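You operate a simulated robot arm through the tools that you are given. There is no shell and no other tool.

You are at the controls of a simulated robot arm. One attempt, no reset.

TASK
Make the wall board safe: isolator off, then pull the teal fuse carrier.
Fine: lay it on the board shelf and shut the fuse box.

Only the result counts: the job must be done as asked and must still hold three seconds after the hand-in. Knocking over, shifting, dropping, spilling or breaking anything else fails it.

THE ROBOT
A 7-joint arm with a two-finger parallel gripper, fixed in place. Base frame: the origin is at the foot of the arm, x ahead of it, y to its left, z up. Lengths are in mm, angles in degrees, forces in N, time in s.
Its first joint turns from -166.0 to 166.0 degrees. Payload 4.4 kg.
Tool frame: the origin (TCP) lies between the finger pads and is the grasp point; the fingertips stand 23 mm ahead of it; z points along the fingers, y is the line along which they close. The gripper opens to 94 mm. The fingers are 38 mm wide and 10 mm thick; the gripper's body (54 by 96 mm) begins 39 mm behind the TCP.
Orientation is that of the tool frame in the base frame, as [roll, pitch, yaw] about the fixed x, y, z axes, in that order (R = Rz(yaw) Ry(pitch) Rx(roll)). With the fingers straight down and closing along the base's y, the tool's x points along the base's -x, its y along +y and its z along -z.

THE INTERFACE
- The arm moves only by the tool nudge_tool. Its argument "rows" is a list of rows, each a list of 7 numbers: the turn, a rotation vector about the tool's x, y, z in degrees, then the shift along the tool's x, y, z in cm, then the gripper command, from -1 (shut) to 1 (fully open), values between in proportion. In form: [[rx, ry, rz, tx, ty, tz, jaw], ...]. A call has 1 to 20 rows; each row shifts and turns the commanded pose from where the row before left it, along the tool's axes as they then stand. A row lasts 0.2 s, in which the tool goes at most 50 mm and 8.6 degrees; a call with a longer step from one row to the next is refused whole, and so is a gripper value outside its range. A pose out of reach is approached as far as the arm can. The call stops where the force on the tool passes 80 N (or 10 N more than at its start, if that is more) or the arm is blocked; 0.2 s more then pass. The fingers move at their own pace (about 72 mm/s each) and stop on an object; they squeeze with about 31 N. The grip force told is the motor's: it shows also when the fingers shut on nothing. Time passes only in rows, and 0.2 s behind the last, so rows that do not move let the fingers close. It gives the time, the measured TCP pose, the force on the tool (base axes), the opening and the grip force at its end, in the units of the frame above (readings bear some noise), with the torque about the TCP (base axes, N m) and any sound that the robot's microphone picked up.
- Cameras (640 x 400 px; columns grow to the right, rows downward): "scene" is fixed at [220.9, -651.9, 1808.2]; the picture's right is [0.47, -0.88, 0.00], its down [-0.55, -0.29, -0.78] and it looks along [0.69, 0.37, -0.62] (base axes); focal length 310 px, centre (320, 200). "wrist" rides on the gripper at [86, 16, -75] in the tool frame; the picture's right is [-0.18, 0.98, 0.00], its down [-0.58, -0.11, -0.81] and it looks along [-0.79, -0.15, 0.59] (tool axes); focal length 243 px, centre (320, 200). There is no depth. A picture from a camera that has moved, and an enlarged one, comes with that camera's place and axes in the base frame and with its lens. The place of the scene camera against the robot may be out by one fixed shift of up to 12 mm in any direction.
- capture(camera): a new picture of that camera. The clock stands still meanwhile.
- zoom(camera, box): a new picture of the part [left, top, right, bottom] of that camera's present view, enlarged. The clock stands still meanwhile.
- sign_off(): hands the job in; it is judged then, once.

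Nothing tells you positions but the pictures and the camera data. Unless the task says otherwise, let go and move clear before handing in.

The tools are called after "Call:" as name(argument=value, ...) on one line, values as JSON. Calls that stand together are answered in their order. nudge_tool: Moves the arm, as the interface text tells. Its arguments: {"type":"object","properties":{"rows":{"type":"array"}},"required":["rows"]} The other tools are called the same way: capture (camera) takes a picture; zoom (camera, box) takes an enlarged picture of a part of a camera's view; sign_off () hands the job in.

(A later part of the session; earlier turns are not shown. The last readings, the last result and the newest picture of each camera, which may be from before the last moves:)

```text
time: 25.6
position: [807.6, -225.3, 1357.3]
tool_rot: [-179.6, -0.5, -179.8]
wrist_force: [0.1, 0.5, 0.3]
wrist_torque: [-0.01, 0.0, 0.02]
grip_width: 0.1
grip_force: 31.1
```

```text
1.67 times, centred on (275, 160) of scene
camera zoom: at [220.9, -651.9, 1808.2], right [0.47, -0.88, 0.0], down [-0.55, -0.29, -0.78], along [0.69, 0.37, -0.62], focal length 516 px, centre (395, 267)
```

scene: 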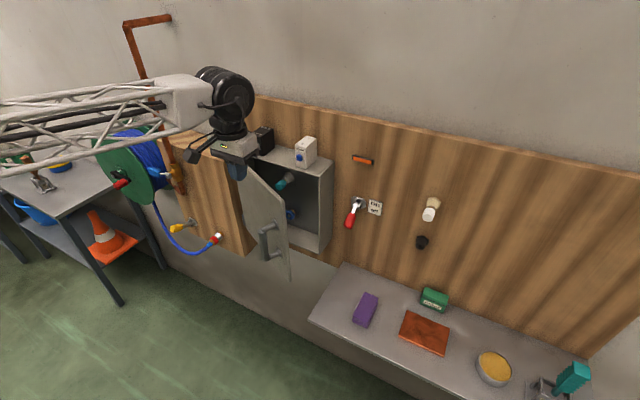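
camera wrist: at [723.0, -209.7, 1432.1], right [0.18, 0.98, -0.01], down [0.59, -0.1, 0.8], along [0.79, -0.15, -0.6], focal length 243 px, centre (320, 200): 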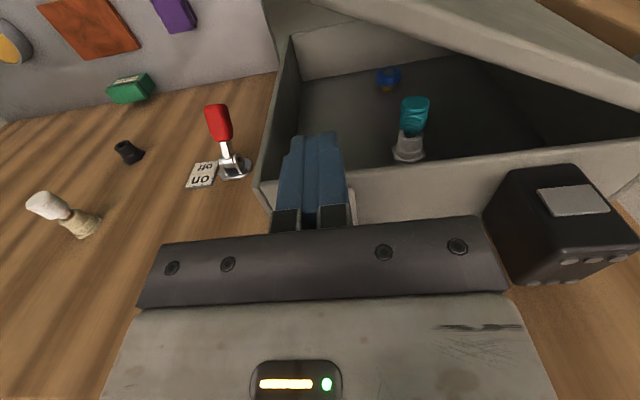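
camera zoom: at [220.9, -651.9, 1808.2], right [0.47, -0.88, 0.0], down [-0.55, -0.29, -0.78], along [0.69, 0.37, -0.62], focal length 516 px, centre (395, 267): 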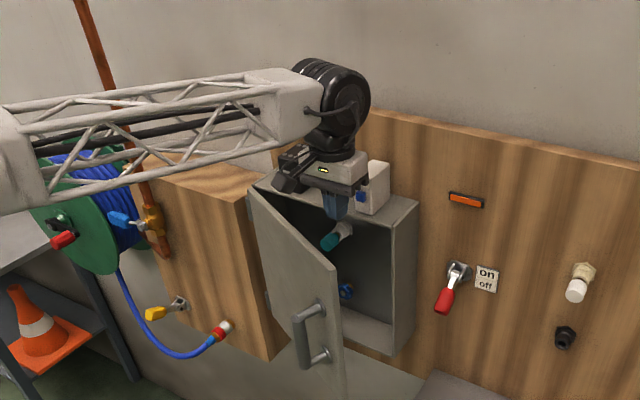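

The fingers are in the gap, clear of door, box frame and the spare. I'll lower to z≈1280 so the tips sit behind the door's top.

Call:
nudge_tool(rows=[[0, 0, 0, 0, 0, 2.6, -1], [0, 0, 0, 0, 0, 2.6, -1], [0, 0, 0, 0, 0, 2.5, -1], [0, 0, 0, 0, 0, 0, -1]])

Call:
capture(camera="wrist")

Call:
zoom(camera="scene", box=[180, 40, 370, 280])

```text
time: 26.6
position: [808.1, -227.8, 1279.7]
tool_rot: [-179.6, -0.5, -179.9]
wrist_force: [-1.0, -0.4, 0.9]
wrist_torque: [0.01, 0.0, 0.02]
grip_width: 0.0
grip_force: 31.0
```

```text
taken
camera wrist: at [722.1, -211.1, 1354.2], right [0.18, 0.98, -0.01], down [0.59, -0.1, 0.8], along [0.79, -0.15, -0.6], focal length 243 px, centre (320, 200)
```

wrist: 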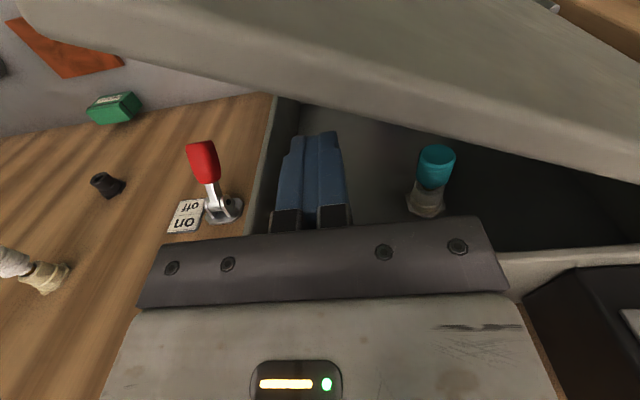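

```text
1.67 times, centred on (275, 160) of scene
camera zoom: at [220.9, -651.9, 1808.2], right [0.47, -0.88, 0.0], down [-0.55, -0.29, -0.78], along [0.69, 0.37, -0.62], focal length 516 px, centre (395, 267)
```

zoom: 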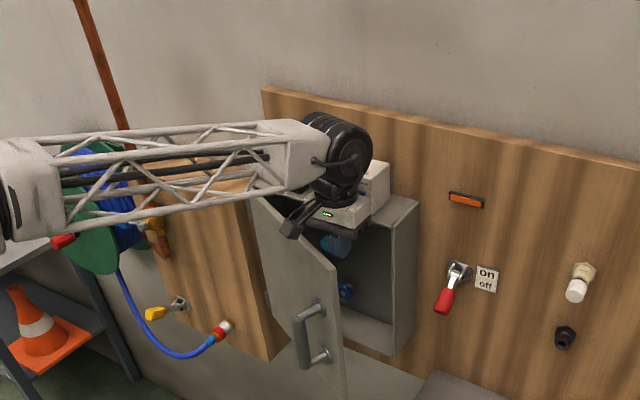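

Fingertips are behind the door. I'll sweep out and to the left in an arc to push it open.

Call:
nudge_tool(rows=[[0, 0, 0, 1.55, 1.1, 0, -1], [0, 0, 0, 1.55, 1.1, 0, -1], [0, 0, 0, 1.88, 1.03, 0, -1], [0, 0, 0, 1.88, 1.03, 0, -1], [0, 0, 0, 1.88, 1.03, 0, -1], [0, 0, 0, 1.58, 1.53, 0, -1], [0, 0, 0, 1.58, 1.53, 0, -1], [0, 0, 0, 1.58, 1.53, 0, -1], [0, 0, 0, 0, 0, 0, -1]])

Call:
capture(camera="scene")

Call:
capture(camera="wrist")

```text
time: 28.6
position: [672.8, -129.6, 1281.3]
tool_rot: [-179.5, -0.5, -179.9]
wrist_force: [-0.3, -0.1, -0.2]
wrist_torque: [-0.03, -0.04, 0.0]
grip_width: 0.1
grip_force: 31.1
```

```text
taken
```

scene: 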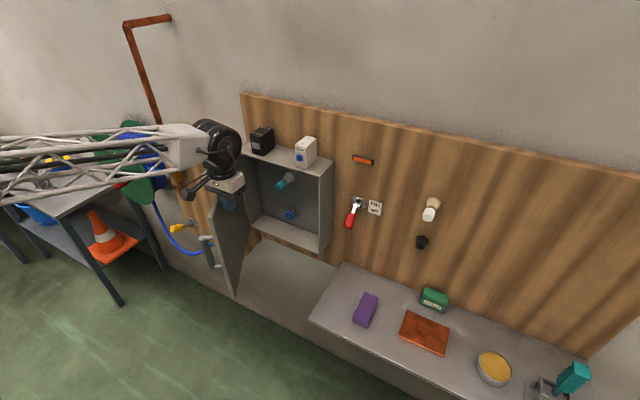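

```text
taken
camera wrist: at [587.6, -113.6, 1355.8], right [0.18, 0.98, -0.01], down [0.59, -0.1, 0.8], along [0.79, -0.15, -0.6], focal length 243 px, centre (320, 200)
```

wrist: 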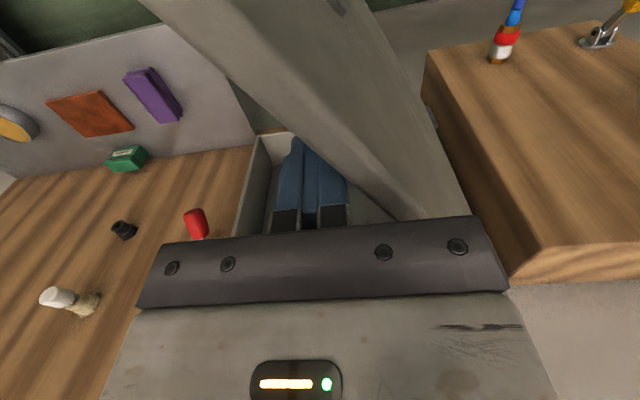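

The door follows nicely, now around 60–65° open. I'll check that its handle stays clear of the blue hose before opening further.

Call:
zoom(camera="scene", box=[130, 130, 350, 310])

Call:
zoom(camera="wrist", box=[200, 0, 640, 280])

```text
2.22 times, centred on (240, 220) of scene
camera zoom: at [220.9, -651.9, 1808.2], right [0.47, -0.88, 0.0], down [-0.55, -0.29, -0.78], along [0.69, 0.37, -0.62], focal length 688 px, centre (498, 156)
```

zoom: 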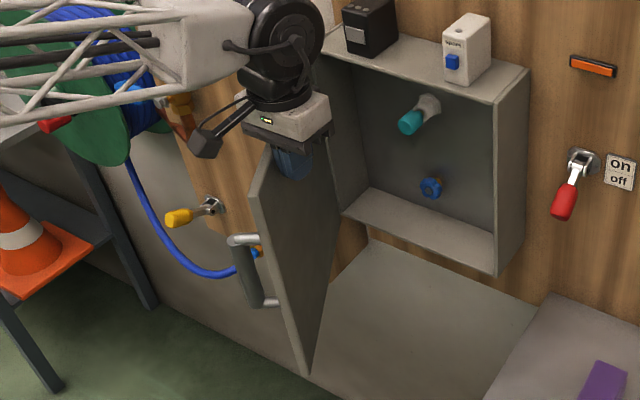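

```text
1.43 times, centred on (420, 140) of wrist
camera zoom: at [587.6, -113.6, 1355.8], right [0.18, 0.98, -0.01], down [0.59, -0.1, 0.8], along [0.79, -0.15, -0.6], focal length 347 px, centre (177, 286)
```

zoom: 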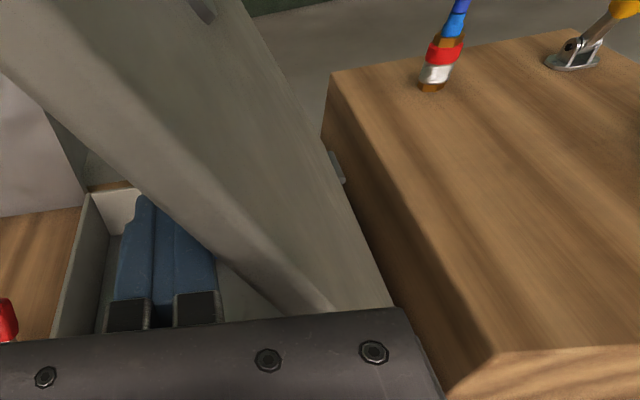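

The brown cabinet's near corner is around (832, 48), and the hose lies lower, so there's room to open to about 90–95°. I'll continue slowly.

Call:
nudge_tool(rows=[[0, 0, 0, 1.1, 1.9, 0, -1], [0, 0, 0, 1.1, 1.9, 0, -1], [0, 0, 0, 1.1, 1.9, 0, -1], [0, 0, 0, 0.43, 1.65, 0, -1], [0, 0, 0, 0.43, 1.65, 0, -1], [0, 0, 0, 0.43, 1.65, 0, -1], [0, 0, 0, 0.43, 1.65, 0, -1], [0, 0, 0, 0, 0, 0, -1]])

Call:
zoom(camera="scene", box=[130, 80, 370, 310])

Call:
capture(camera="wrist")

```text
time: 30.4
position: [622.1, -5.2, 1282.0]
tool_rot: [-179.7, -0.5, -180.0]
wrist_force: [-0.7, -0.5, 1.1]
wrist_torque: [0.01, 0.0, 0.01]
grip_width: 0.0
grip_force: 30.8
```

```text
1.74 times, centred on (250, 195) of scene
camera zoom: at [220.9, -651.9, 1808.2], right [0.47, -0.88, 0.0], down [-0.55, -0.29, -0.78], along [0.69, 0.37, -0.62], focal length 539 px, centre (442, 209)
```

zoom: 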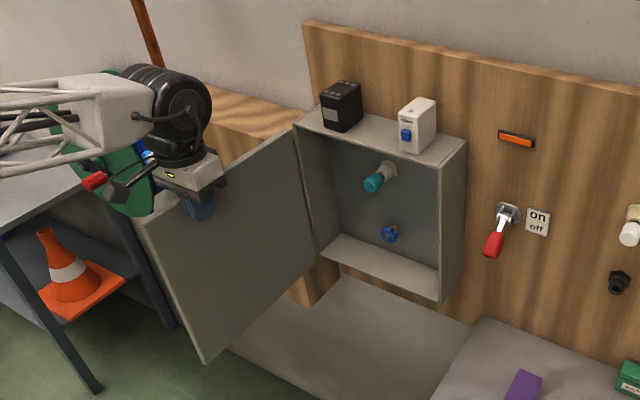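

```text
taken
camera wrist: at [536.6, 10.8, 1356.8], right [0.18, 0.98, -0.01], down [0.59, -0.1, 0.8], along [0.79, -0.15, -0.6], focal length 243 px, centre (320, 200)
```

wrist: 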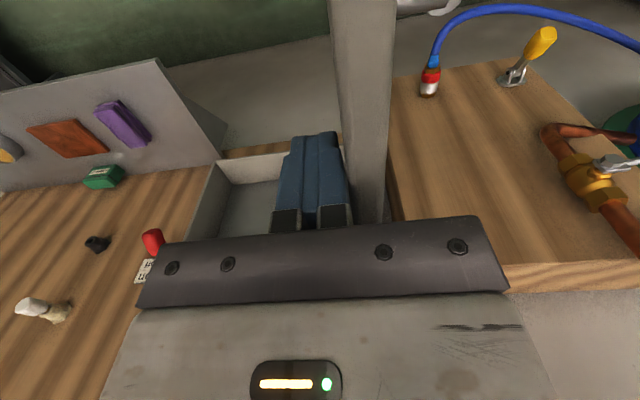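

The door stands open at about 90°. I'll ease off it, rise, and move in front of the box for a clear look at the teal carrier.

Call:
nudge_tool(rows=[[0, 0, 0, 0, -1, 0, -1], [0, 0, 0, 0, -3, 0, -1], [0, 0, 0, 0, -4, -2, -1], [0, 0, 0, 0, -4, -2, -1], [0, 0, 0, -2, -2.5, -2, -1], [0, 0, 0, -2, 0, 0, -1], [0, 0, 0, 0, 0, 0, -1]])

Call:
capture(camera="scene")

Call:
capture(camera="wrist")

Call:
zoom(camera="scene", box=[240, 140, 340, 260])

```text
time: 32.0
position: [662.7, -150.5, 1341.6]
tool_rot: [-179.6, -0.5, -179.9]
wrist_force: [-0.2, -0.1, 0.0]
wrist_torque: [0.01, 0.01, 0.0]
grip_width: 0.0
grip_force: 30.9
```

```text
taken
```

scene: 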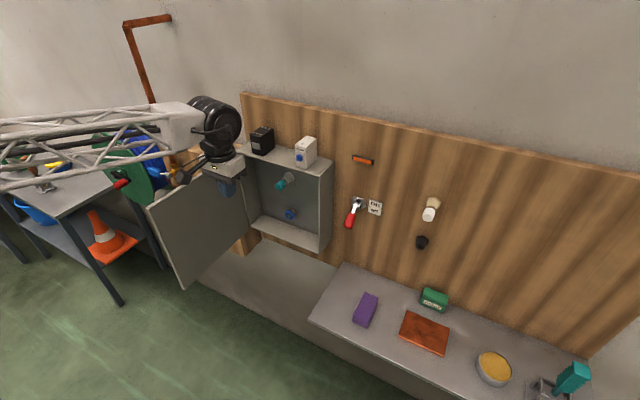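

```text
taken
camera wrist: at [577.0, -134.1, 1416.5], right [0.18, 0.98, -0.01], down [0.59, -0.1, 0.8], along [0.79, -0.15, -0.6], focal length 243 px, centre (320, 200)
```

wrist: 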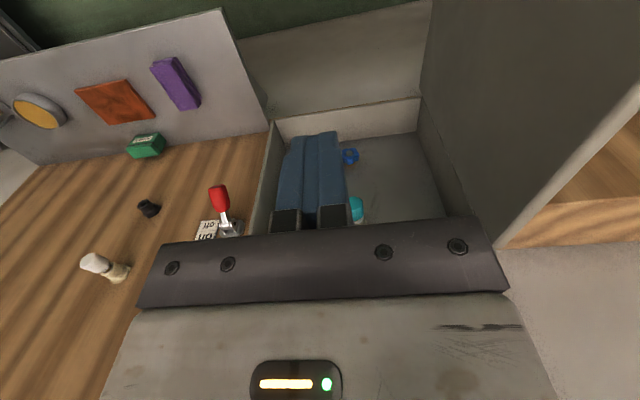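

```text
3.33 times, centred on (290, 200) of scene
camera zoom: at [220.9, -651.9, 1808.2], right [0.47, -0.88, 0.0], down [-0.55, -0.29, -0.78], along [0.69, 0.37, -0.62], focal length 1033 px, centre (420, 200)
```

zoom: 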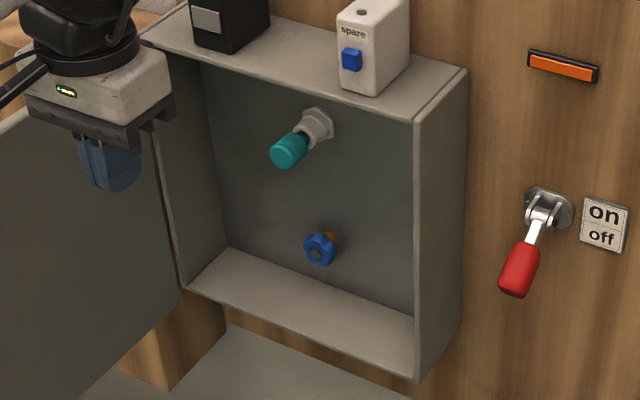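

The teal carrier's end face triangulates to about (879, −141, 1201), lying along x. I'll move nearer and turn the tool to point into the box, fingers open.

Call:
nudge_tool(rows=[[0, 0, 0, -4, 0.5, 0, -1], [0, 0, 0, -4, 0.4, 0, -1], [0, -8.23, 0, 0, 0, 0, -1], [0, -8.23, 0, 0, 0, 0, -1], [0, -8.23, 0, 0, 0, 0, -1], [0, -8.23, 0, 0, 0, 0, -1], [0, -8.23, 0, 0, 0, 0, -1], [0, -8.23, 0, 0, 0, 0, -1], [0, -8.23, 0, 0, 0, 0, -1], [0, -8.23, 0, 0, 0, 0, 1], [0, -8.23, 0, 0, 0, 0, 1], [0, -8.23, 0, 0, 0, 0, 1], [0, -8.23, 0, 0, 0, 0, 1], [0, 0, 0, 0, 0, 0, 1]])

Call:
capture(camera="scene")

Call:
capture(camera="wrist")

```text
time: 35.0
position: [741.7, -141.0, 1345.3]
tool_rot: [-58.7, 89.5, -58.6]
wrist_force: [-4.0, 0.7, 8.3]
wrist_torque: [-0.02, 0.51, -0.08]
grip_width: 93.9
grip_force: 0.0
```

```text
taken
```

scene: 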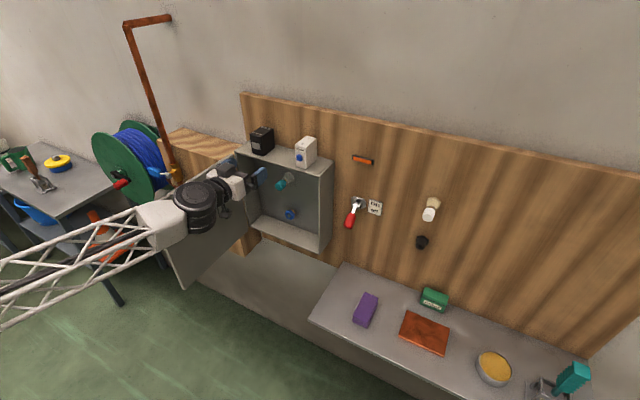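

```text
taken
camera wrist: at [668.6, -125.8, 1258.0], right [0.0, 0.98, 0.18], down [-0.81, -0.11, 0.58], along [0.59, -0.14, 0.8], focal length 243 px, centre (320, 200)
```

wrist: 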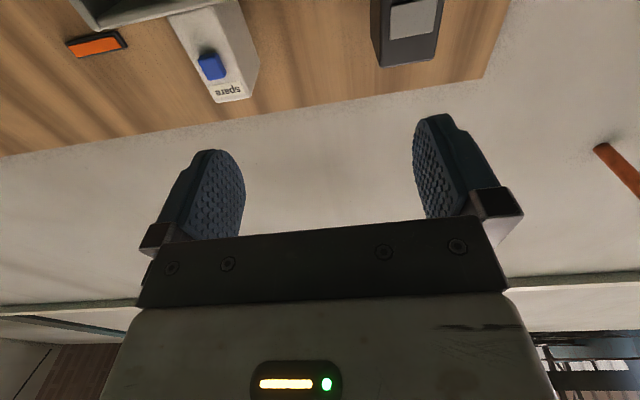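

A small residual force shows up; I'll pause a moment to see whether it's just settling or a contact.

Call:
nudge_tool(rows=[[0, 0, 0, 0, 0, 0, 1], [0, 0, 0, 0, 0, 0, 1]])

Call:
zoom(camera="scene", box=[100, 110, 350, 300])

```text
time: 35.6
position: [742.0, -141.5, 1341.4]
tool_rot: [-88.3, 89.6, -88.2]
wrist_force: [0.3, 0.2, 0.0]
wrist_torque: [-0.03, 0.0, -0.01]
grip_width: 94.2
grip_force: 0.1
```

```text
2.11 times, centred on (225, 205) of scene
camera zoom: at [220.9, -651.9, 1808.2], right [0.47, -0.88, 0.0], down [-0.55, -0.29, -0.78], along [0.69, 0.37, -0.62], focal length 652 px, centre (520, 190)
```

zoom: 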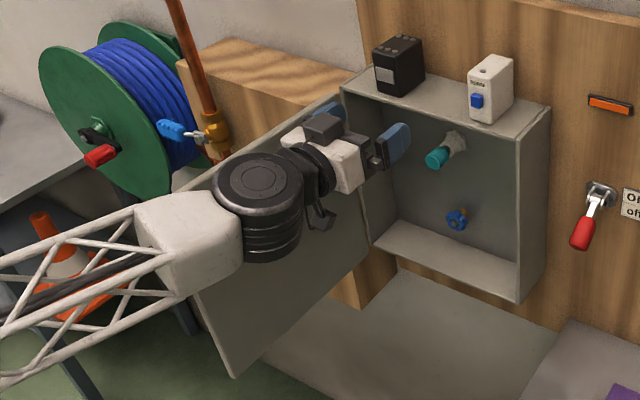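

It was just settling. I'll lower to the carrier's height in front of the box.

Call:
nudge_tool(rows=[[0, 0, 0, 3.5, 0, 0, 1], [0, 0, 0, 3.5, 0, 0, 1], [0, 0, 0, 3.5, 0, 0, 1], [0, 0, 0, 3.5, 0, 0, 1], [0, 0, 0, 0, 0, 0, 1], [0, 0, 0, 0, 0, 0, 1]])

Call:
capture(camera="wrist")

Call:
zoom(camera="scene", box=[180, 110, 350, 280])

```text
time: 37.0
position: [743.1, -144.8, 1202.0]
tool_rot: [-90.3, 89.6, -90.0]
wrist_force: [-0.5, 0.1, 0.5]
wrist_torque: [0.03, -0.01, 0.0]
grip_width: 93.8
grip_force: 0.0
```

```text
taken
camera wrist: at [669.1, -128.3, 1115.7], right [0.0, 0.98, 0.18], down [-0.81, -0.11, 0.58], along [0.59, -0.14, 0.79], focal length 243 px, centre (320, 200)
```

wrist: 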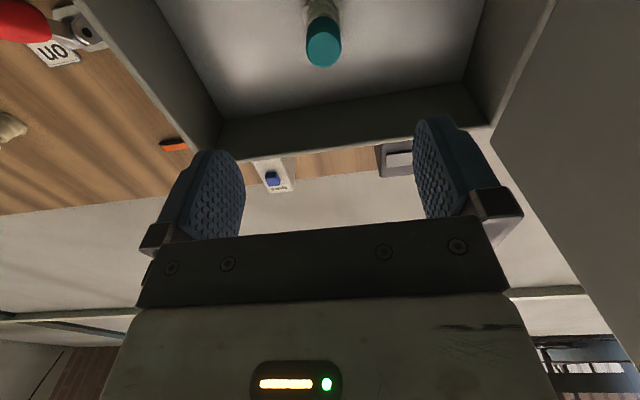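

```text
2.35 times, centred on (265, 195) of scene
camera zoom: at [220.9, -651.9, 1808.2], right [0.47, -0.88, 0.0], down [-0.55, -0.29, -0.78], along [0.69, 0.37, -0.62], focal length 729 px, centre (449, 212)
```

zoom: 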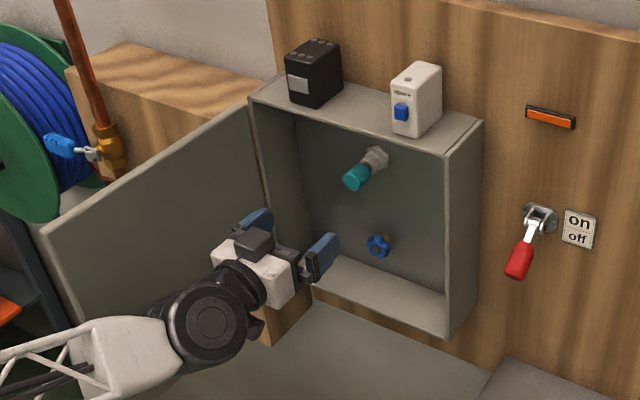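

Call:
zoom(camera="wrist", box=[260, 0, 390, 80])

Call:
zoom(camera="scene", box=[255, 150, 325, 235])

```text
4.92 times, centred on (325, 40) of wrist
camera zoom: at [669.1, -128.3, 1115.7], right [0.0, 0.98, 0.18], down [-0.81, -0.11, 0.58], along [0.59, -0.14, 0.79], focal length 1194 px, centre (295, 988)
```

zoom: 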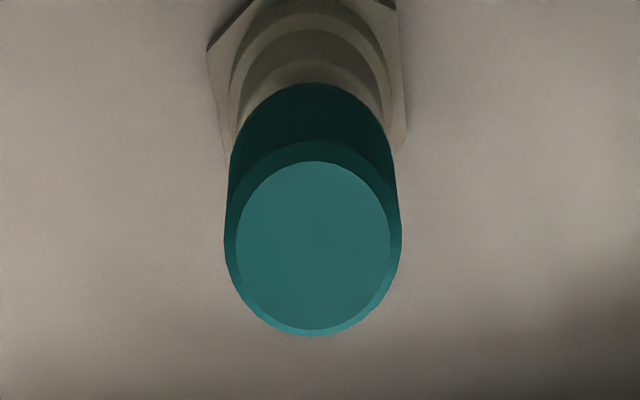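

```text
4.71 times, centred on (290, 192) of scene
camera zoom: at [220.9, -651.9, 1808.2], right [0.47, -0.88, 0.0], down [-0.55, -0.29, -0.78], along [0.69, 0.37, -0.62], focal length 1458 px, centre (461, 235)
```

zoom: 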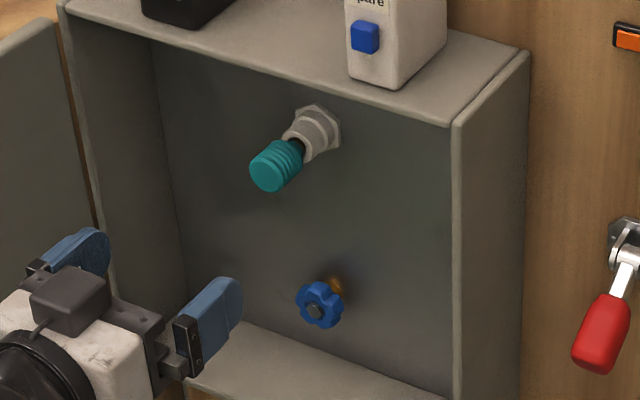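

The teal grip is ~29 mm in diameter and ~30 mm long (x 879–910), axis near y −140, z 1200. I'll align and advance part way, then verify.

Call:
nudge_tool(rows=[[0, 0, 0, 0.1, 0.45, 0, 1], [0, 0, 0, 0, 0, 3, 1], [0, 0, 0, 0, 0, 3, 1], [0, 0, 0, 0, 0, 3, 1], [0, 0, 0, 0, 0, 0, 1], [0, 0, 0, 0, 0, 0, 1]])

Call:
capture(camera="wrist")

Call:
zoom(camera="scene", box=[230, 130, 340, 250])

```text
time: 38.4
position: [831.7, -137.4, 1200.2]
tool_rot: [-92.5, 89.5, -92.4]
wrist_force: [-0.9, -1.1, -0.5]
wrist_torque: [-0.02, 0.02, 0.02]
grip_width: 94.0
grip_force: 0.1
```

```text
taken
camera wrist: at [758.4, -122.4, 1112.9], right [0.0, 0.98, 0.18], down [-0.81, -0.11, 0.58], along [0.59, -0.14, 0.79], focal length 243 px, centre (320, 200)
```

wrist: 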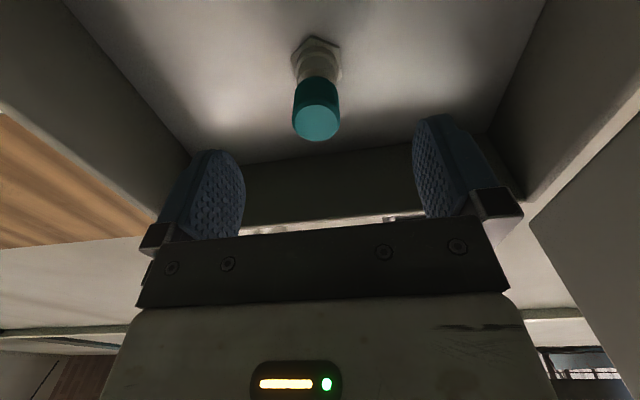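

```text
3.33 times, centred on (285, 190) of scene
camera zoom: at [220.9, -651.9, 1808.2], right [0.47, -0.88, 0.0], down [-0.55, -0.29, -0.78], along [0.69, 0.37, -0.62], focal length 1033 px, centre (437, 233)
```

zoom: 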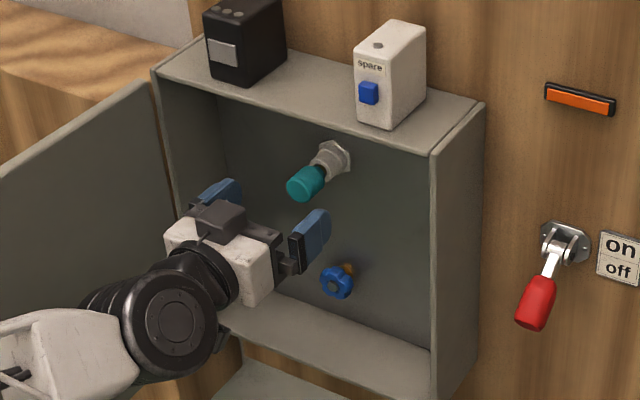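

Aligned within a few mm: the end face is at (883, −140, 1200). I'll advance to put the pads around the teal grip, then look before closing.

Call:
nudge_tool(rows=[[0, 0, 0, 0, -0.26, 2, 1], [0, 0, 0, 0, 0, 2, 1], [0, 0, 0, 0, 0, 1.5, 1], [0, 0, 0, 0, 0, 0, 1], [0, 0, 0, 0, 0, 0, 1]])

Call:
capture(camera="wrist")

Call:
zoom(camera="scene", box=[230, 130, 340, 250])

```text
time: 39.6
position: [888.5, -139.5, 1199.5]
tool_rot: [-89.9, 89.5, -89.7]
wrist_force: [0.0, -1.1, -0.2]
wrist_torque: [-0.01, -0.01, -0.01]
grip_width: 93.9
grip_force: 0.0
```

```text
taken
camera wrist: at [814.1, -124.5, 1112.8], right [0.0, 0.98, 0.18], down [-0.81, -0.11, 0.58], along [0.59, -0.14, 0.79], focal length 243 px, centre (320, 200)
```

wrist: 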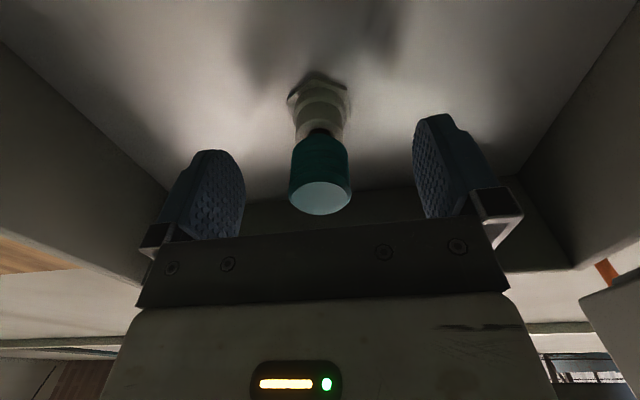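

```text
3.33 times, centred on (285, 190) of scene
camera zoom: at [220.9, -651.9, 1808.2], right [0.47, -0.88, 0.0], down [-0.55, -0.29, -0.78], along [0.69, 0.37, -0.62], focal length 1033 px, centre (437, 233)
```

zoom: 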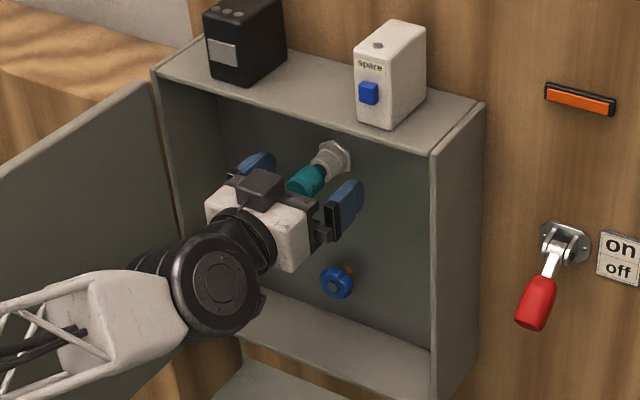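

The teal grip is centred between the pads. Closing.

Call:
nudge_tool(rows=[[0, 0, 0, 0, 0, 0, -1], [0, 0, 0, 0, 0, 0, -1], [0, 0, 0, 0, 0, 0, -1], [0, 0, 0, 0, 0, 0, -1]])

Call:
capture(camera="wrist")

```text
time: 40.6
position: [887.6, -140.0, 1199.0]
tool_rot: [-90.8, 89.6, -90.7]
wrist_force: [-0.2, -4.0, 0.2]
wrist_torque: [0.01, 0.02, -0.13]
grip_width: 25.8
grip_force: 31.2
```

```text
taken
camera wrist: at [813.9, -124.7, 1112.8], right [0.0, 0.98, 0.18], down [-0.81, -0.11, 0.58], along [0.59, -0.14, 0.79], focal length 243 px, centre (320, 200)
```

wrist: 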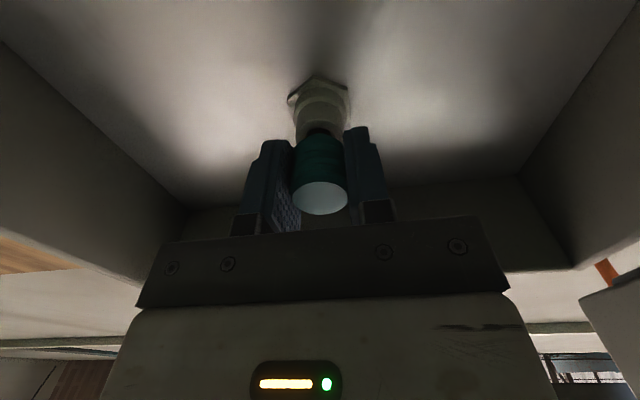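

Gripped at 26 mm width. Now I'll pull straight back in small steps and watch the force.

Call:
nudge_tool(rows=[[0, 0, 0, 0, 0, -0.5, -1], [0, 0, 0, 0, 0, -0.5, -1], [0, 0, 0, 0, 0, -0.5, -1], [0, 0, 0, 0, 0, -0.5, -1], [0, 0, 0, 0, 0, -0.5, -1], [0, 0, 0, 0, 0, 0, -1]])

Call:
capture(camera="wrist")

Call:
zoom(camera="scene", box=[230, 130, 340, 250])

```text
time: 42.0
position: [863.8, -139.9, 1198.9]
tool_rot: [-91.1, 89.6, -91.0]
wrist_force: [0.5, -0.1, 0.2]
wrist_torque: [0.01, -0.01, 0.0]
grip_width: 26.0
grip_force: 30.7
```

```text
taken
camera wrist: at [788.9, -124.9, 1112.0], right [0.0, 0.98, 0.18], down [-0.81, -0.11, 0.58], along [0.59, -0.14, 0.79], focal length 243 px, centre (320, 200)
```

wrist: 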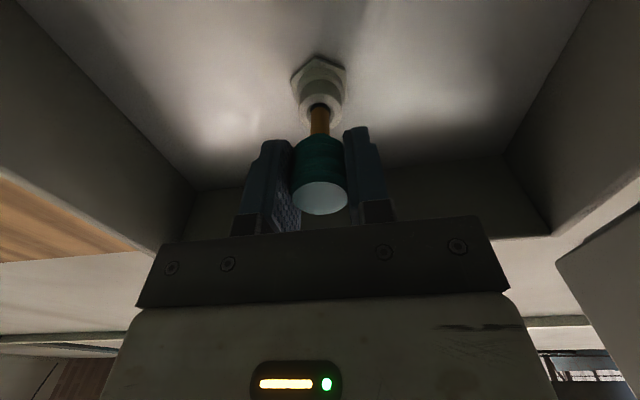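

```text
3.33 times, centred on (285, 190) of scene
camera zoom: at [220.9, -651.9, 1808.2], right [0.47, -0.88, 0.0], down [-0.55, -0.29, -0.78], along [0.69, 0.37, -0.62], focal length 1033 px, centre (437, 233)
```

zoom: 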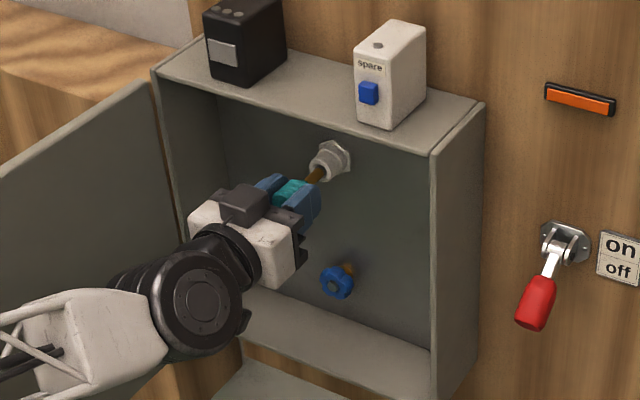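

The carrier slides out on a brass stem with no resistance. I'll continue straight back until it is clear of the socket.

Call:
nudge_tool(rows=[[0, 0, 0, 0, 0, -1, -1], [0, 0, 0, 0, 0, -1, -1], [0, 0, 0, 0, 0, -1, -1], [0, 0, 0, 0, 0, -1, -1], [0, 0, 0, 0, 0, -2, -1], [0, 0, 0, 0, 0, -2, -1], [0, 0, 0, 0, 0, -2, -1], [0, 0, 0, 0, 0, 0, -1]])

Call:
capture(camera="wrist")

Call:
zoom(camera="scene", box=[200, 130, 340, 270])

```text
time: 43.8
position: [763.5, -140.7, 1199.4]
tool_rot: [-92.4, 89.6, -92.4]
wrist_force: [0.2, 0.0, 0.3]
wrist_torque: [0.02, 0.01, -0.02]
grip_width: 26.2
grip_force: 31.1
```

```text
taken
camera wrist: at [688.9, -125.3, 1112.9], right [0.0, 0.98, 0.18], down [-0.81, -0.11, 0.58], along [0.59, -0.14, 0.79], focal length 243 px, centre (320, 200)
```

wrist: 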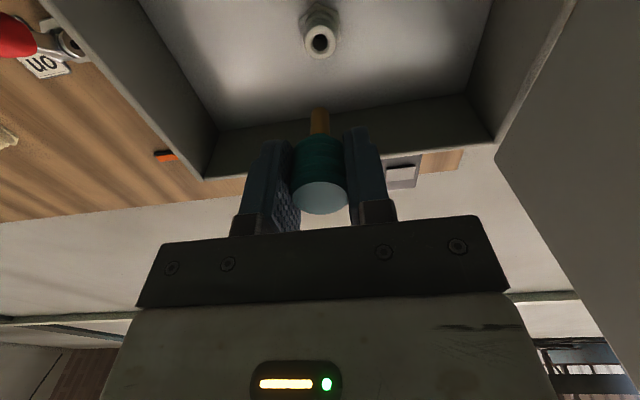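

```text
2.86 times, centred on (270, 200) of scene
camera zoom: at [220.9, -651.9, 1808.2], right [0.47, -0.88, 0.0], down [-0.55, -0.29, -0.78], along [0.69, 0.37, -0.62], focal length 885 px, centre (463, 200)
```

zoom: 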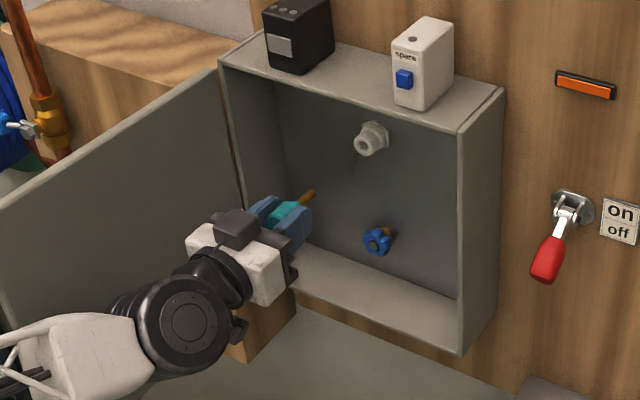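

The carrier is fully out: teal grip plus a short brass stem reaching ~60 mm ahead of the TCP. I'll carry it level, back and to the right, toward the free left end of the shelf (y≈−415).

Call:
nudge_tool(rows=[[0, 0, 0, 0, 0, -2.3, -1], [0, 0, 0, 0, -3, 0, -1], [0, 0, 0, 0, -3.5, 0, -1], [0, 0, 0, 0, -3.5, 0, -1], [0, 0, 0, 0, -3.5, 0, -1], [0, 0, 0, 0, -3.5, 0, -1], [0, 0, 0, 0, -3.5, 0, -1], [0, 0, 0, 0, -3.5, 0, -1], [0, 0, 0, 0, -3.4, 0, -1], [0, 0, 0, 0, 0, 0, -1], [0, 0, 0, 0, 0, 0, -1]])

Call:
capture(camera="wrist")

Call:
capture(camera="scene")

```text
time: 46.2
position: [741.2, -414.5, 1200.5]
tool_rot: [-92.0, 89.6, -91.9]
wrist_force: [1.1, -0.9, 0.4]
wrist_torque: [0.01, 0.01, -0.02]
grip_width: 26.2
grip_force: 31.3
```

```text
taken
camera wrist: at [666.5, -398.4, 1113.7], right [0.0, 0.98, 0.18], down [-0.81, -0.11, 0.58], along [0.59, -0.14, 0.79], focal length 243 px, centre (320, 200)
```

wrist: 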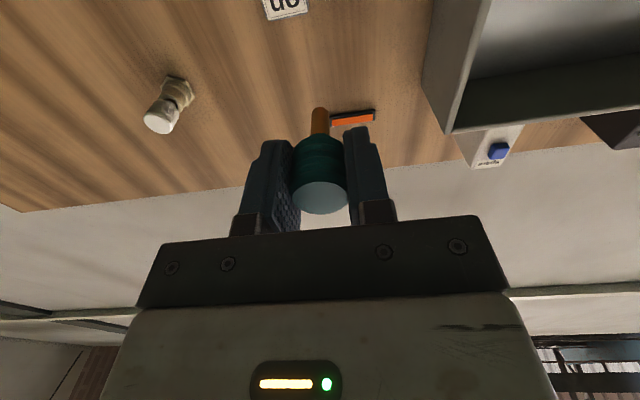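

```text
taken
```

scene: 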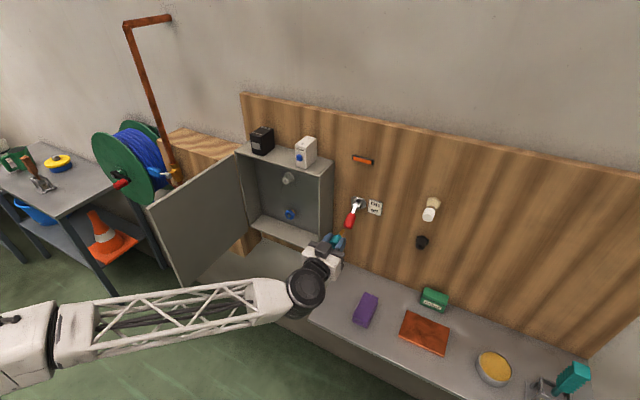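

The carrier is held firmly. Before lowering I want the shelf edge and height measured, so I'll turn the tool down and back off to view the shelf from above.

Call:
nudge_tool(rows=[[0, 8.2, 0, 0, 0, 0, -1], [0, 8.2, 0, 0, 0, 0, -1], [0, 8.2, 0, 0, 0, 0, -1], [0, 8.2, 0, 0, 0, 0, -1], [0, 8.2, 0, 0, 0, 0, -1], [0, 8.2, 0, 0, 0, 0, -1], [0, 8.2, 0, 0, 0, 0, -1], [0, 8.2, 0, 0, 0, 0, -1], [0, 8.2, 0, 0, 0, 0, -1], [0, 8.2, 0, 0, 0, 0, -1], [0, 8.0, 0, 0, 0, 0, -1], [0, 0, 0, 3.5, 0, 0, -1], [0, 0, 0, 3.5, 0, 0, -1], [0, 0, 0, 3.5, 0, 0, -1], [0, 0, 0, 3.5, 0, 0, -1], [0, 0, 0, 0, 0, 0, -1], [0, 0, 0, 0, 0, 0, -1]])

Call:
capture(camera="wrist")

Call:
capture(camera="scene")

```text
time: 49.8
position: [600.7, -414.6, 1200.3]
tool_rot: [-179.5, 0.0, -179.9]
wrist_force: [0.0, 0.3, -0.5]
wrist_torque: [0.0, -0.04, -0.01]
grip_width: 26.0
grip_force: 30.7
```

```text
taken
camera wrist: at [514.6, -397.4, 1274.3], right [0.18, 0.98, -0.01], down [0.58, -0.1, 0.81], along [0.79, -0.15, -0.59], focal length 243 px, centre (320, 200)
```

wrist: 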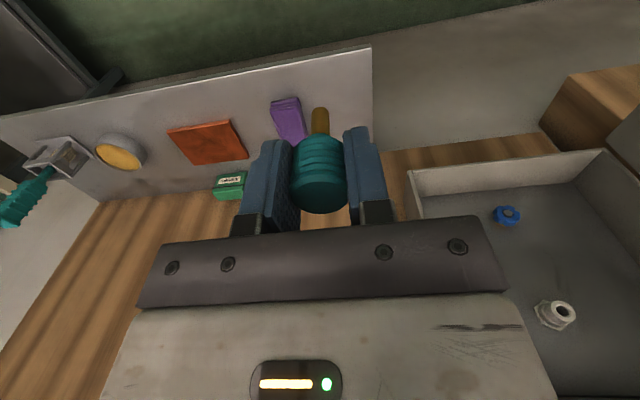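

```text
taken
```

scene: 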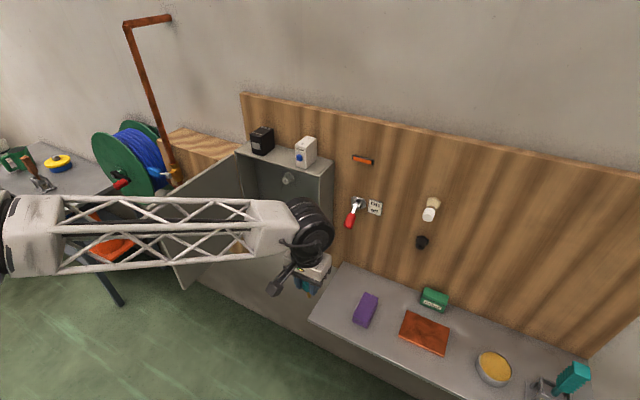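

I can see the shelf's front-left corner and the purple block. I'll zoom, then descend a bit and view again for stereo.

Call:
zoom(camera="wrist", box=[240, 20, 440, 160])

Call:
nudge_tool(rows=[[0, 0, 0, 0, 0, 3, -1], [0, 0, 0, 0, 0, 3.5, -1], [0, 0, 0, 0, 0, 3.5, -1], [0, 0, 0, 0, 0, 3, -1], [0, 0, 0, 0, 0, 0, -1], [0, 0, 0, 0, 0, 0, -1]])

Call:
zoom(camera="wrist", box=[200, 20, 440, 170])

Call:
capture(camera="wrist")

```text
2.86 times, centred on (340, 90) of wrist
camera zoom: at [514.6, -397.4, 1274.3], right [0.18, 0.98, -0.01], down [0.58, -0.1, 0.81], along [0.79, -0.15, -0.59], focal length 693 px, centre (263, 514)
```

zoom: 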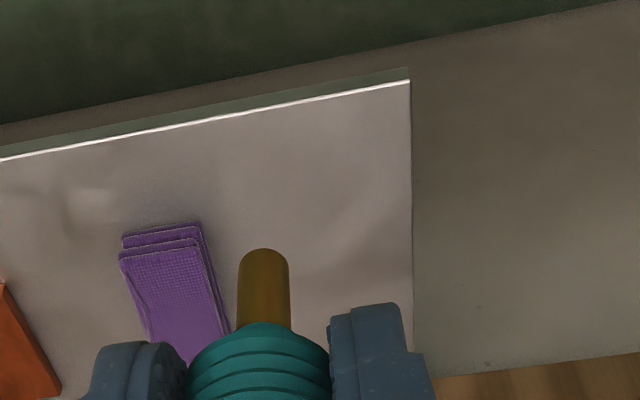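

```text
time: 51.2
position: [600.2, -415.9, 1070.8]
tool_rot: [-179.6, 0.1, -179.9]
wrist_force: [-0.1, 0.5, 0.1]
wrist_torque: [-0.01, 0.01, 0.03]
grip_width: 25.8
grip_force: 30.3
```

```text
2.67 times, centred on (320, 95) of wrist
camera zoom: at [513.9, -399.2, 1144.8], right [0.18, 0.98, -0.01], down [0.58, -0.1, 0.81], along [0.79, -0.15, -0.59], focal length 647 px, centre (320, 480)
```

zoom: 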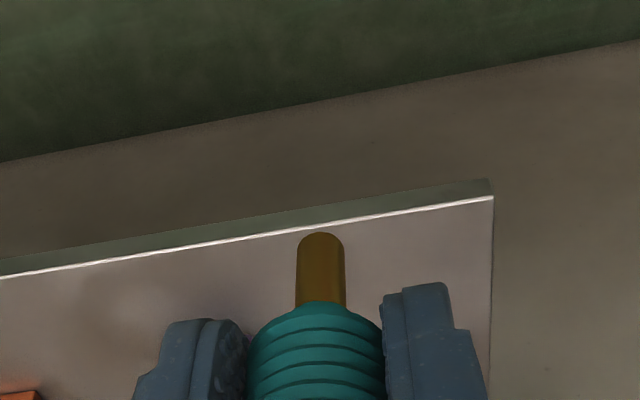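

```text
taken
camera wrist: at [513.9, -399.2, 1144.8], right [0.18, 0.98, -0.01], down [0.58, -0.1, 0.81], along [0.79, -0.15, -0.59], focal length 243 px, centre (320, 200)
```

wrist: 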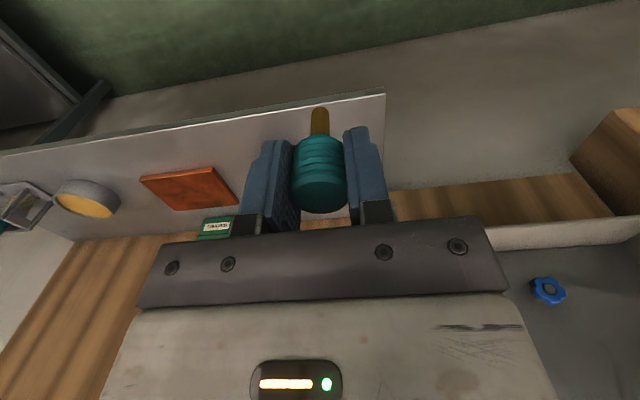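

The shelf top triangulates to z≈854, with its front-left corner at (696, −348); the purple block starts at y≈−481. I'll move over the spot at (750, −415) and pitch the tool to 14° below level so the carrier can be laid down gently.

Call:
nudge_tool(rows=[[0, 0, 0, -3.75, 0, 0, -1], [0, 0, 0, -3.75, 0, 0, -1], [0, 0, 0, -3.75, 0, 0, -1], [0, 0, 0, -3.75, 0, 0, -1], [0, 0, 0, 0, 0, 2, -1], [0, -8.44, 0, 0, 0, 0, -1], [0, -8.44, 0, 0, 0, 0, -1], [0, -8.44, 0, 0, 0, 0, -1], [0, -8.44, 0, 0, 0, 0, -1], [0, -8.44, 0, 0, 0, 0, -1], [0, -8.44, 0, 0, 0, 0, -1], [0, -8.44, 0, 0, 0, 0, -1], [0, -8.44, 0, 0, 0, 0, -1], [0, -8.44, 0, 0, 0, 0, -1], [0, 0, 0, 0, 0, 0, -1], [0, 0, 0, 0, 0, 0, -1]])

Call:
capture(camera="wrist")

Call:
capture(camera="scene")

```text
time: 54.6
position: [749.8, -414.9, 1050.3]
tool_rot: [-178.3, 76.0, -178.3]
wrist_force: [-0.6, -0.8, 0.7]
wrist_torque: [-0.02, 0.02, -0.01]
grip_width: 25.9
grip_force: 31.1
```

```text
taken
camera wrist: at [657.5, -400.2, 985.2], right [0.04, 0.98, 0.17], down [-0.64, -0.1, 0.76], along [0.77, -0.14, 0.63], focal length 243 px, centre (320, 200)
```

wrist: 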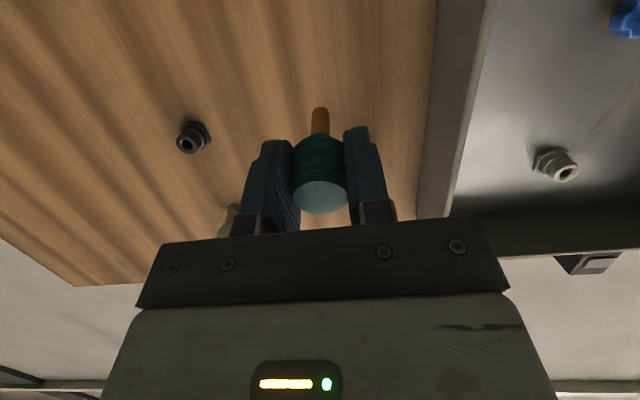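

```text
taken
```

scene: 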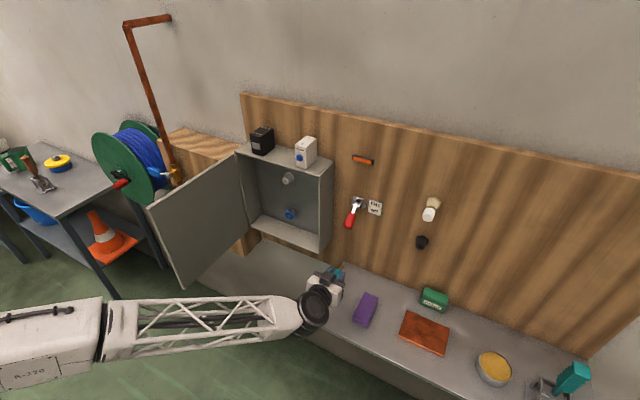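

Attitude is right. I'll lower straight down to about z 890, then take small steps.

Call:
nudge_tool(rows=[[0, 0, 0, 3.88, 0, 0.968, -1], [0, 0, 0, 3.88, 0, 0.968, -1], [0, 0, 0, 3.88, 0, 0.968, -1], [0, 0, 0, 2.91, 0, 0.726, -1], [0, 0, 0, 0, 0, 0, -1], [0, 0, 0, 0, 0, 0, -1]])

Call:
capture(camera="wrist")

Call:
zoom(camera="scene", box=[240, 220, 440, 360])

```text
time: 56.0
position: [752.1, -414.0, 900.1]
tool_rot: [-178.4, 75.9, -178.3]
wrist_force: [-0.1, 1.1, -0.7]
wrist_torque: [-0.03, 0.02, 0.01]
grip_width: 25.9
grip_force: 31.2
```

```text
taken
camera wrist: at [658.1, -399.8, 834.9], right [0.04, 0.98, 0.17], down [-0.64, -0.1, 0.76], along [0.77, -0.14, 0.63], focal length 243 px, centre (320, 200)
```

wrist: 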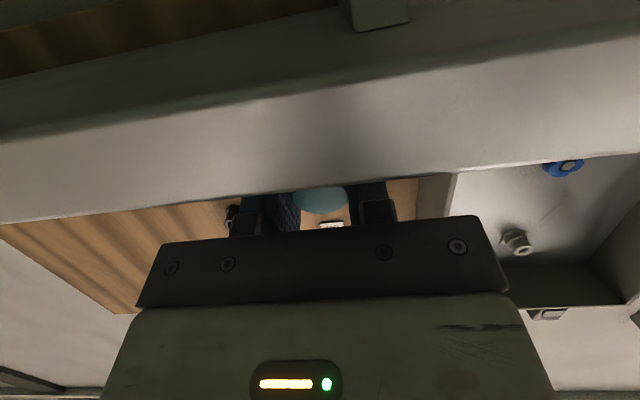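

```text
2.86 times, centred on (340, 290) of scene
camera zoom: at [220.9, -651.9, 1808.2], right [0.47, -0.88, 0.0], down [-0.55, -0.29, -0.78], along [0.69, 0.37, -0.62], focal length 885 px, centre (263, -57)
```

zoom: 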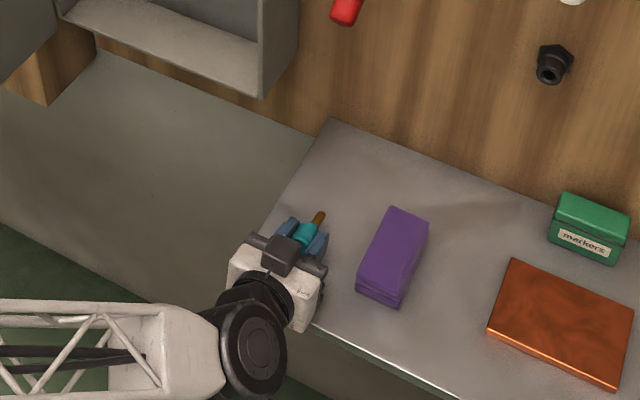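

The carrier is about 19 mm above the shelf (shelf top now refined to z≈860). I'll lower 12 mm and then feel for contact in fine steps.

Call:
nudge_tool(rows=[[0, 0, 0, 0.582, 0, 0.145, -1], [0, 0, 0, 0.582, 0, 0.145, -1], [0, 0, 0, 0, 0, 0, -1], [0, 0, 0, 0, 0, 0, -1]])

Call:
zoom(camera="scene", box=[290, 265, 390, 335])

```text
time: 57.0
position: [751.4, -416.0, 889.1]
tool_rot: [-178.3, 75.9, -178.3]
wrist_force: [0.2, -0.6, -0.1]
wrist_torque: [-0.02, 0.01, 0.03]
grip_width: 26.0
grip_force: 30.3
```

```text
5.71 times, centred on (340, 300) of scene
camera zoom: at [220.9, -651.9, 1808.2], right [0.47, -0.88, 0.0], down [-0.55, -0.29, -0.78], along [0.69, 0.37, -0.62], focal length 1770 px, centre (206, -371)
```

zoom: 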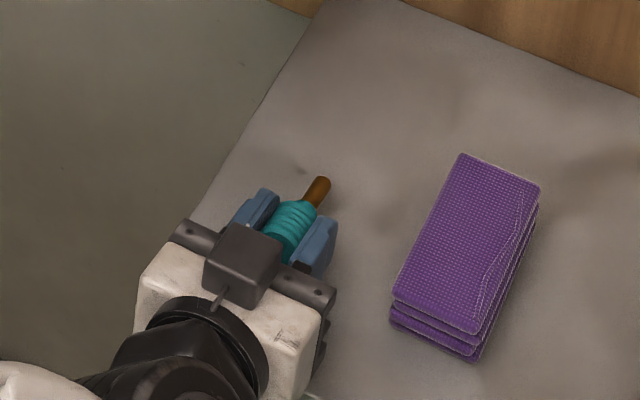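

Clear view: the carrier is just above the shelf in free space. Fine steps down now.

Call:
nudge_tool(rows=[[0, 0, 0, 0.194, 0, 0.0485, -1], [0, 0, 0, 0.194, 0, 0.0485, -1], [0, 0, 0, 0, 0, 0, -1]])

```text
time: 57.8
position: [750.5, -416.1, 884.8]
tool_rot: [-178.4, 75.8, -178.3]
wrist_force: [0.2, 0.2, -0.3]
wrist_torque: [0.02, 0.0, 0.02]
grip_width: 26.1
grip_force: 31.1
```

No contact yet; continuing in 2 mm steps.

Call:
nudge_tool(rows=[[0, 0, 0, 0.194, 0, 0.0485, -1], [0, 0, 0, 0, 0, 0, -1]])

Call:
nudge_tool(rows=[[0, 0, 0, 0.194, 0, 0.0485, -1], [0, 0, 0, 0, 0, 0, -1]])

```text
time: 58.4
position: [750.2, -416.6, 884.4]
tool_rot: [-178.3, 76.0, -178.3]
wrist_force: [-2.2, 0.9, 5.3]
wrist_torque: [0.13, -0.06, 0.0]
grip_width: 26.1
grip_force: 30.8
```

```text
time: 59.0
position: [749.7, -416.8, 884.8]
tool_rot: [-178.1, 76.1, -177.9]
wrist_force: [-6.4, 7.0, 28.2]
wrist_torque: [0.6, -0.34, 0.25]
grip_width: 26.4
grip_force: 31.2
```

Contact with the shelf at z≈884.5. I'll ease back up a couple of mm to relax the force, then look.

Call:
nudge_tool(rows=[[0, 0, 0, -0.25, 0, -0.0625, -1], [0, 0, 0, 0, 0, 0, -1]])

Call:
zoom(camera="scene", box=[290, 265, 390, 335])

Call:
capture(camera="wrist")

```text
time: 59.6
position: [751.5, -414.9, 883.6]
tool_rot: [-178.2, 76.0, -178.2]
wrist_force: [0.7, 0.3, 22.6]
wrist_torque: [0.36, -0.45, 0.15]
grip_width: 25.9
grip_force: 30.8
```

```text
5.71 times, centred on (340, 300) of scene
camera zoom: at [220.9, -651.9, 1808.2], right [0.47, -0.88, 0.0], down [-0.55, -0.29, -0.78], along [0.69, 0.37, -0.62], focal length 1770 px, centre (206, -371)
```

zoom: 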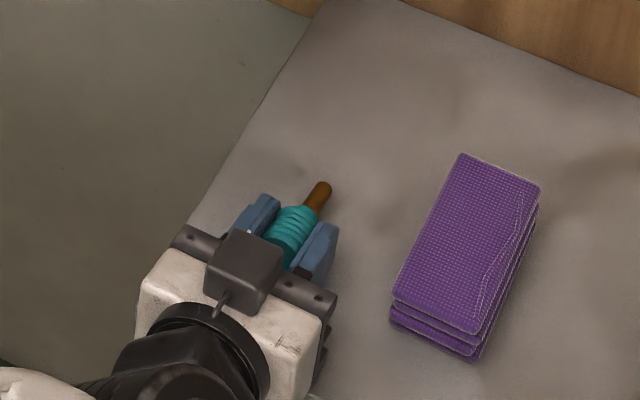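

```text
taken
camera wrist: at [658.3, -400.9, 817.9], right [0.04, 0.98, 0.17], down [-0.64, -0.1, 0.76], along [0.77, -0.14, 0.63], focal length 243 px, centre (320, 200)
```

wrist: 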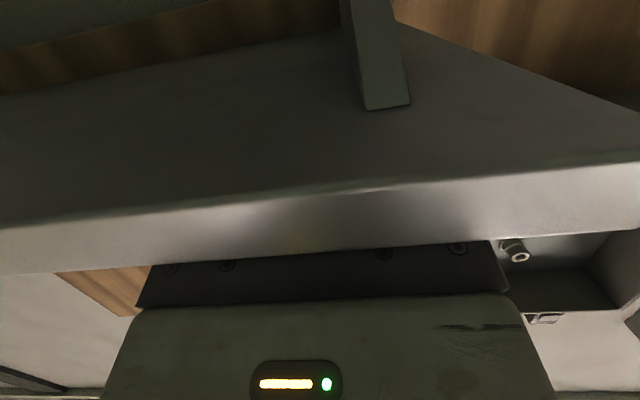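

The contact is under one fingertip, with the carrier only ~3–4 mm above the shelf. I'll raise a hair, then open just slightly so the fingers act as side guards while it settles.

Call:
nudge_tool(rows=[[0, 0, 0, -0.17, 0, -0.042, -1], [0, 0, 0, 0, 0, 0, -1]])

Call:
nudge_tool(rows=[[0, 0, 0, 0, 0, 0, -0.32], [0, 0, 0, 0, 0, 0, -0.25], [0, 0, 0, 0, 0, 0, -0.2], [0, 0, 0, 0, 0, 0, -0.2]])

Call:
zoom(camera="scene", box=[290, 265, 390, 335])

```text
time: 60.2
position: [751.0, -417.3, 884.9]
tool_rot: [-178.5, 76.0, -178.5]
wrist_force: [4.2, -1.1, 7.5]
wrist_torque: [0.12, -0.2, -0.07]
grip_width: 26.2
grip_force: 30.8
```

```text
time: 61.2
position: [750.2, -416.7, 884.6]
tool_rot: [-178.5, 75.9, -178.4]
wrist_force: [0.0, -0.2, -0.7]
wrist_torque: [0.02, 0.02, 0.01]
grip_width: 37.8
grip_force: 0.2
```

```text
5.71 times, centred on (340, 300) of scene
camera zoom: at [220.9, -651.9, 1808.2], right [0.47, -0.88, 0.0], down [-0.55, -0.29, -0.78], along [0.69, 0.37, -0.62], focal length 1770 px, centre (206, -371)
```

zoom: 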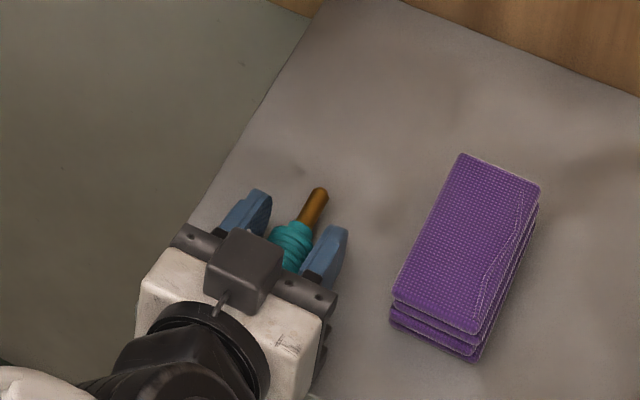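

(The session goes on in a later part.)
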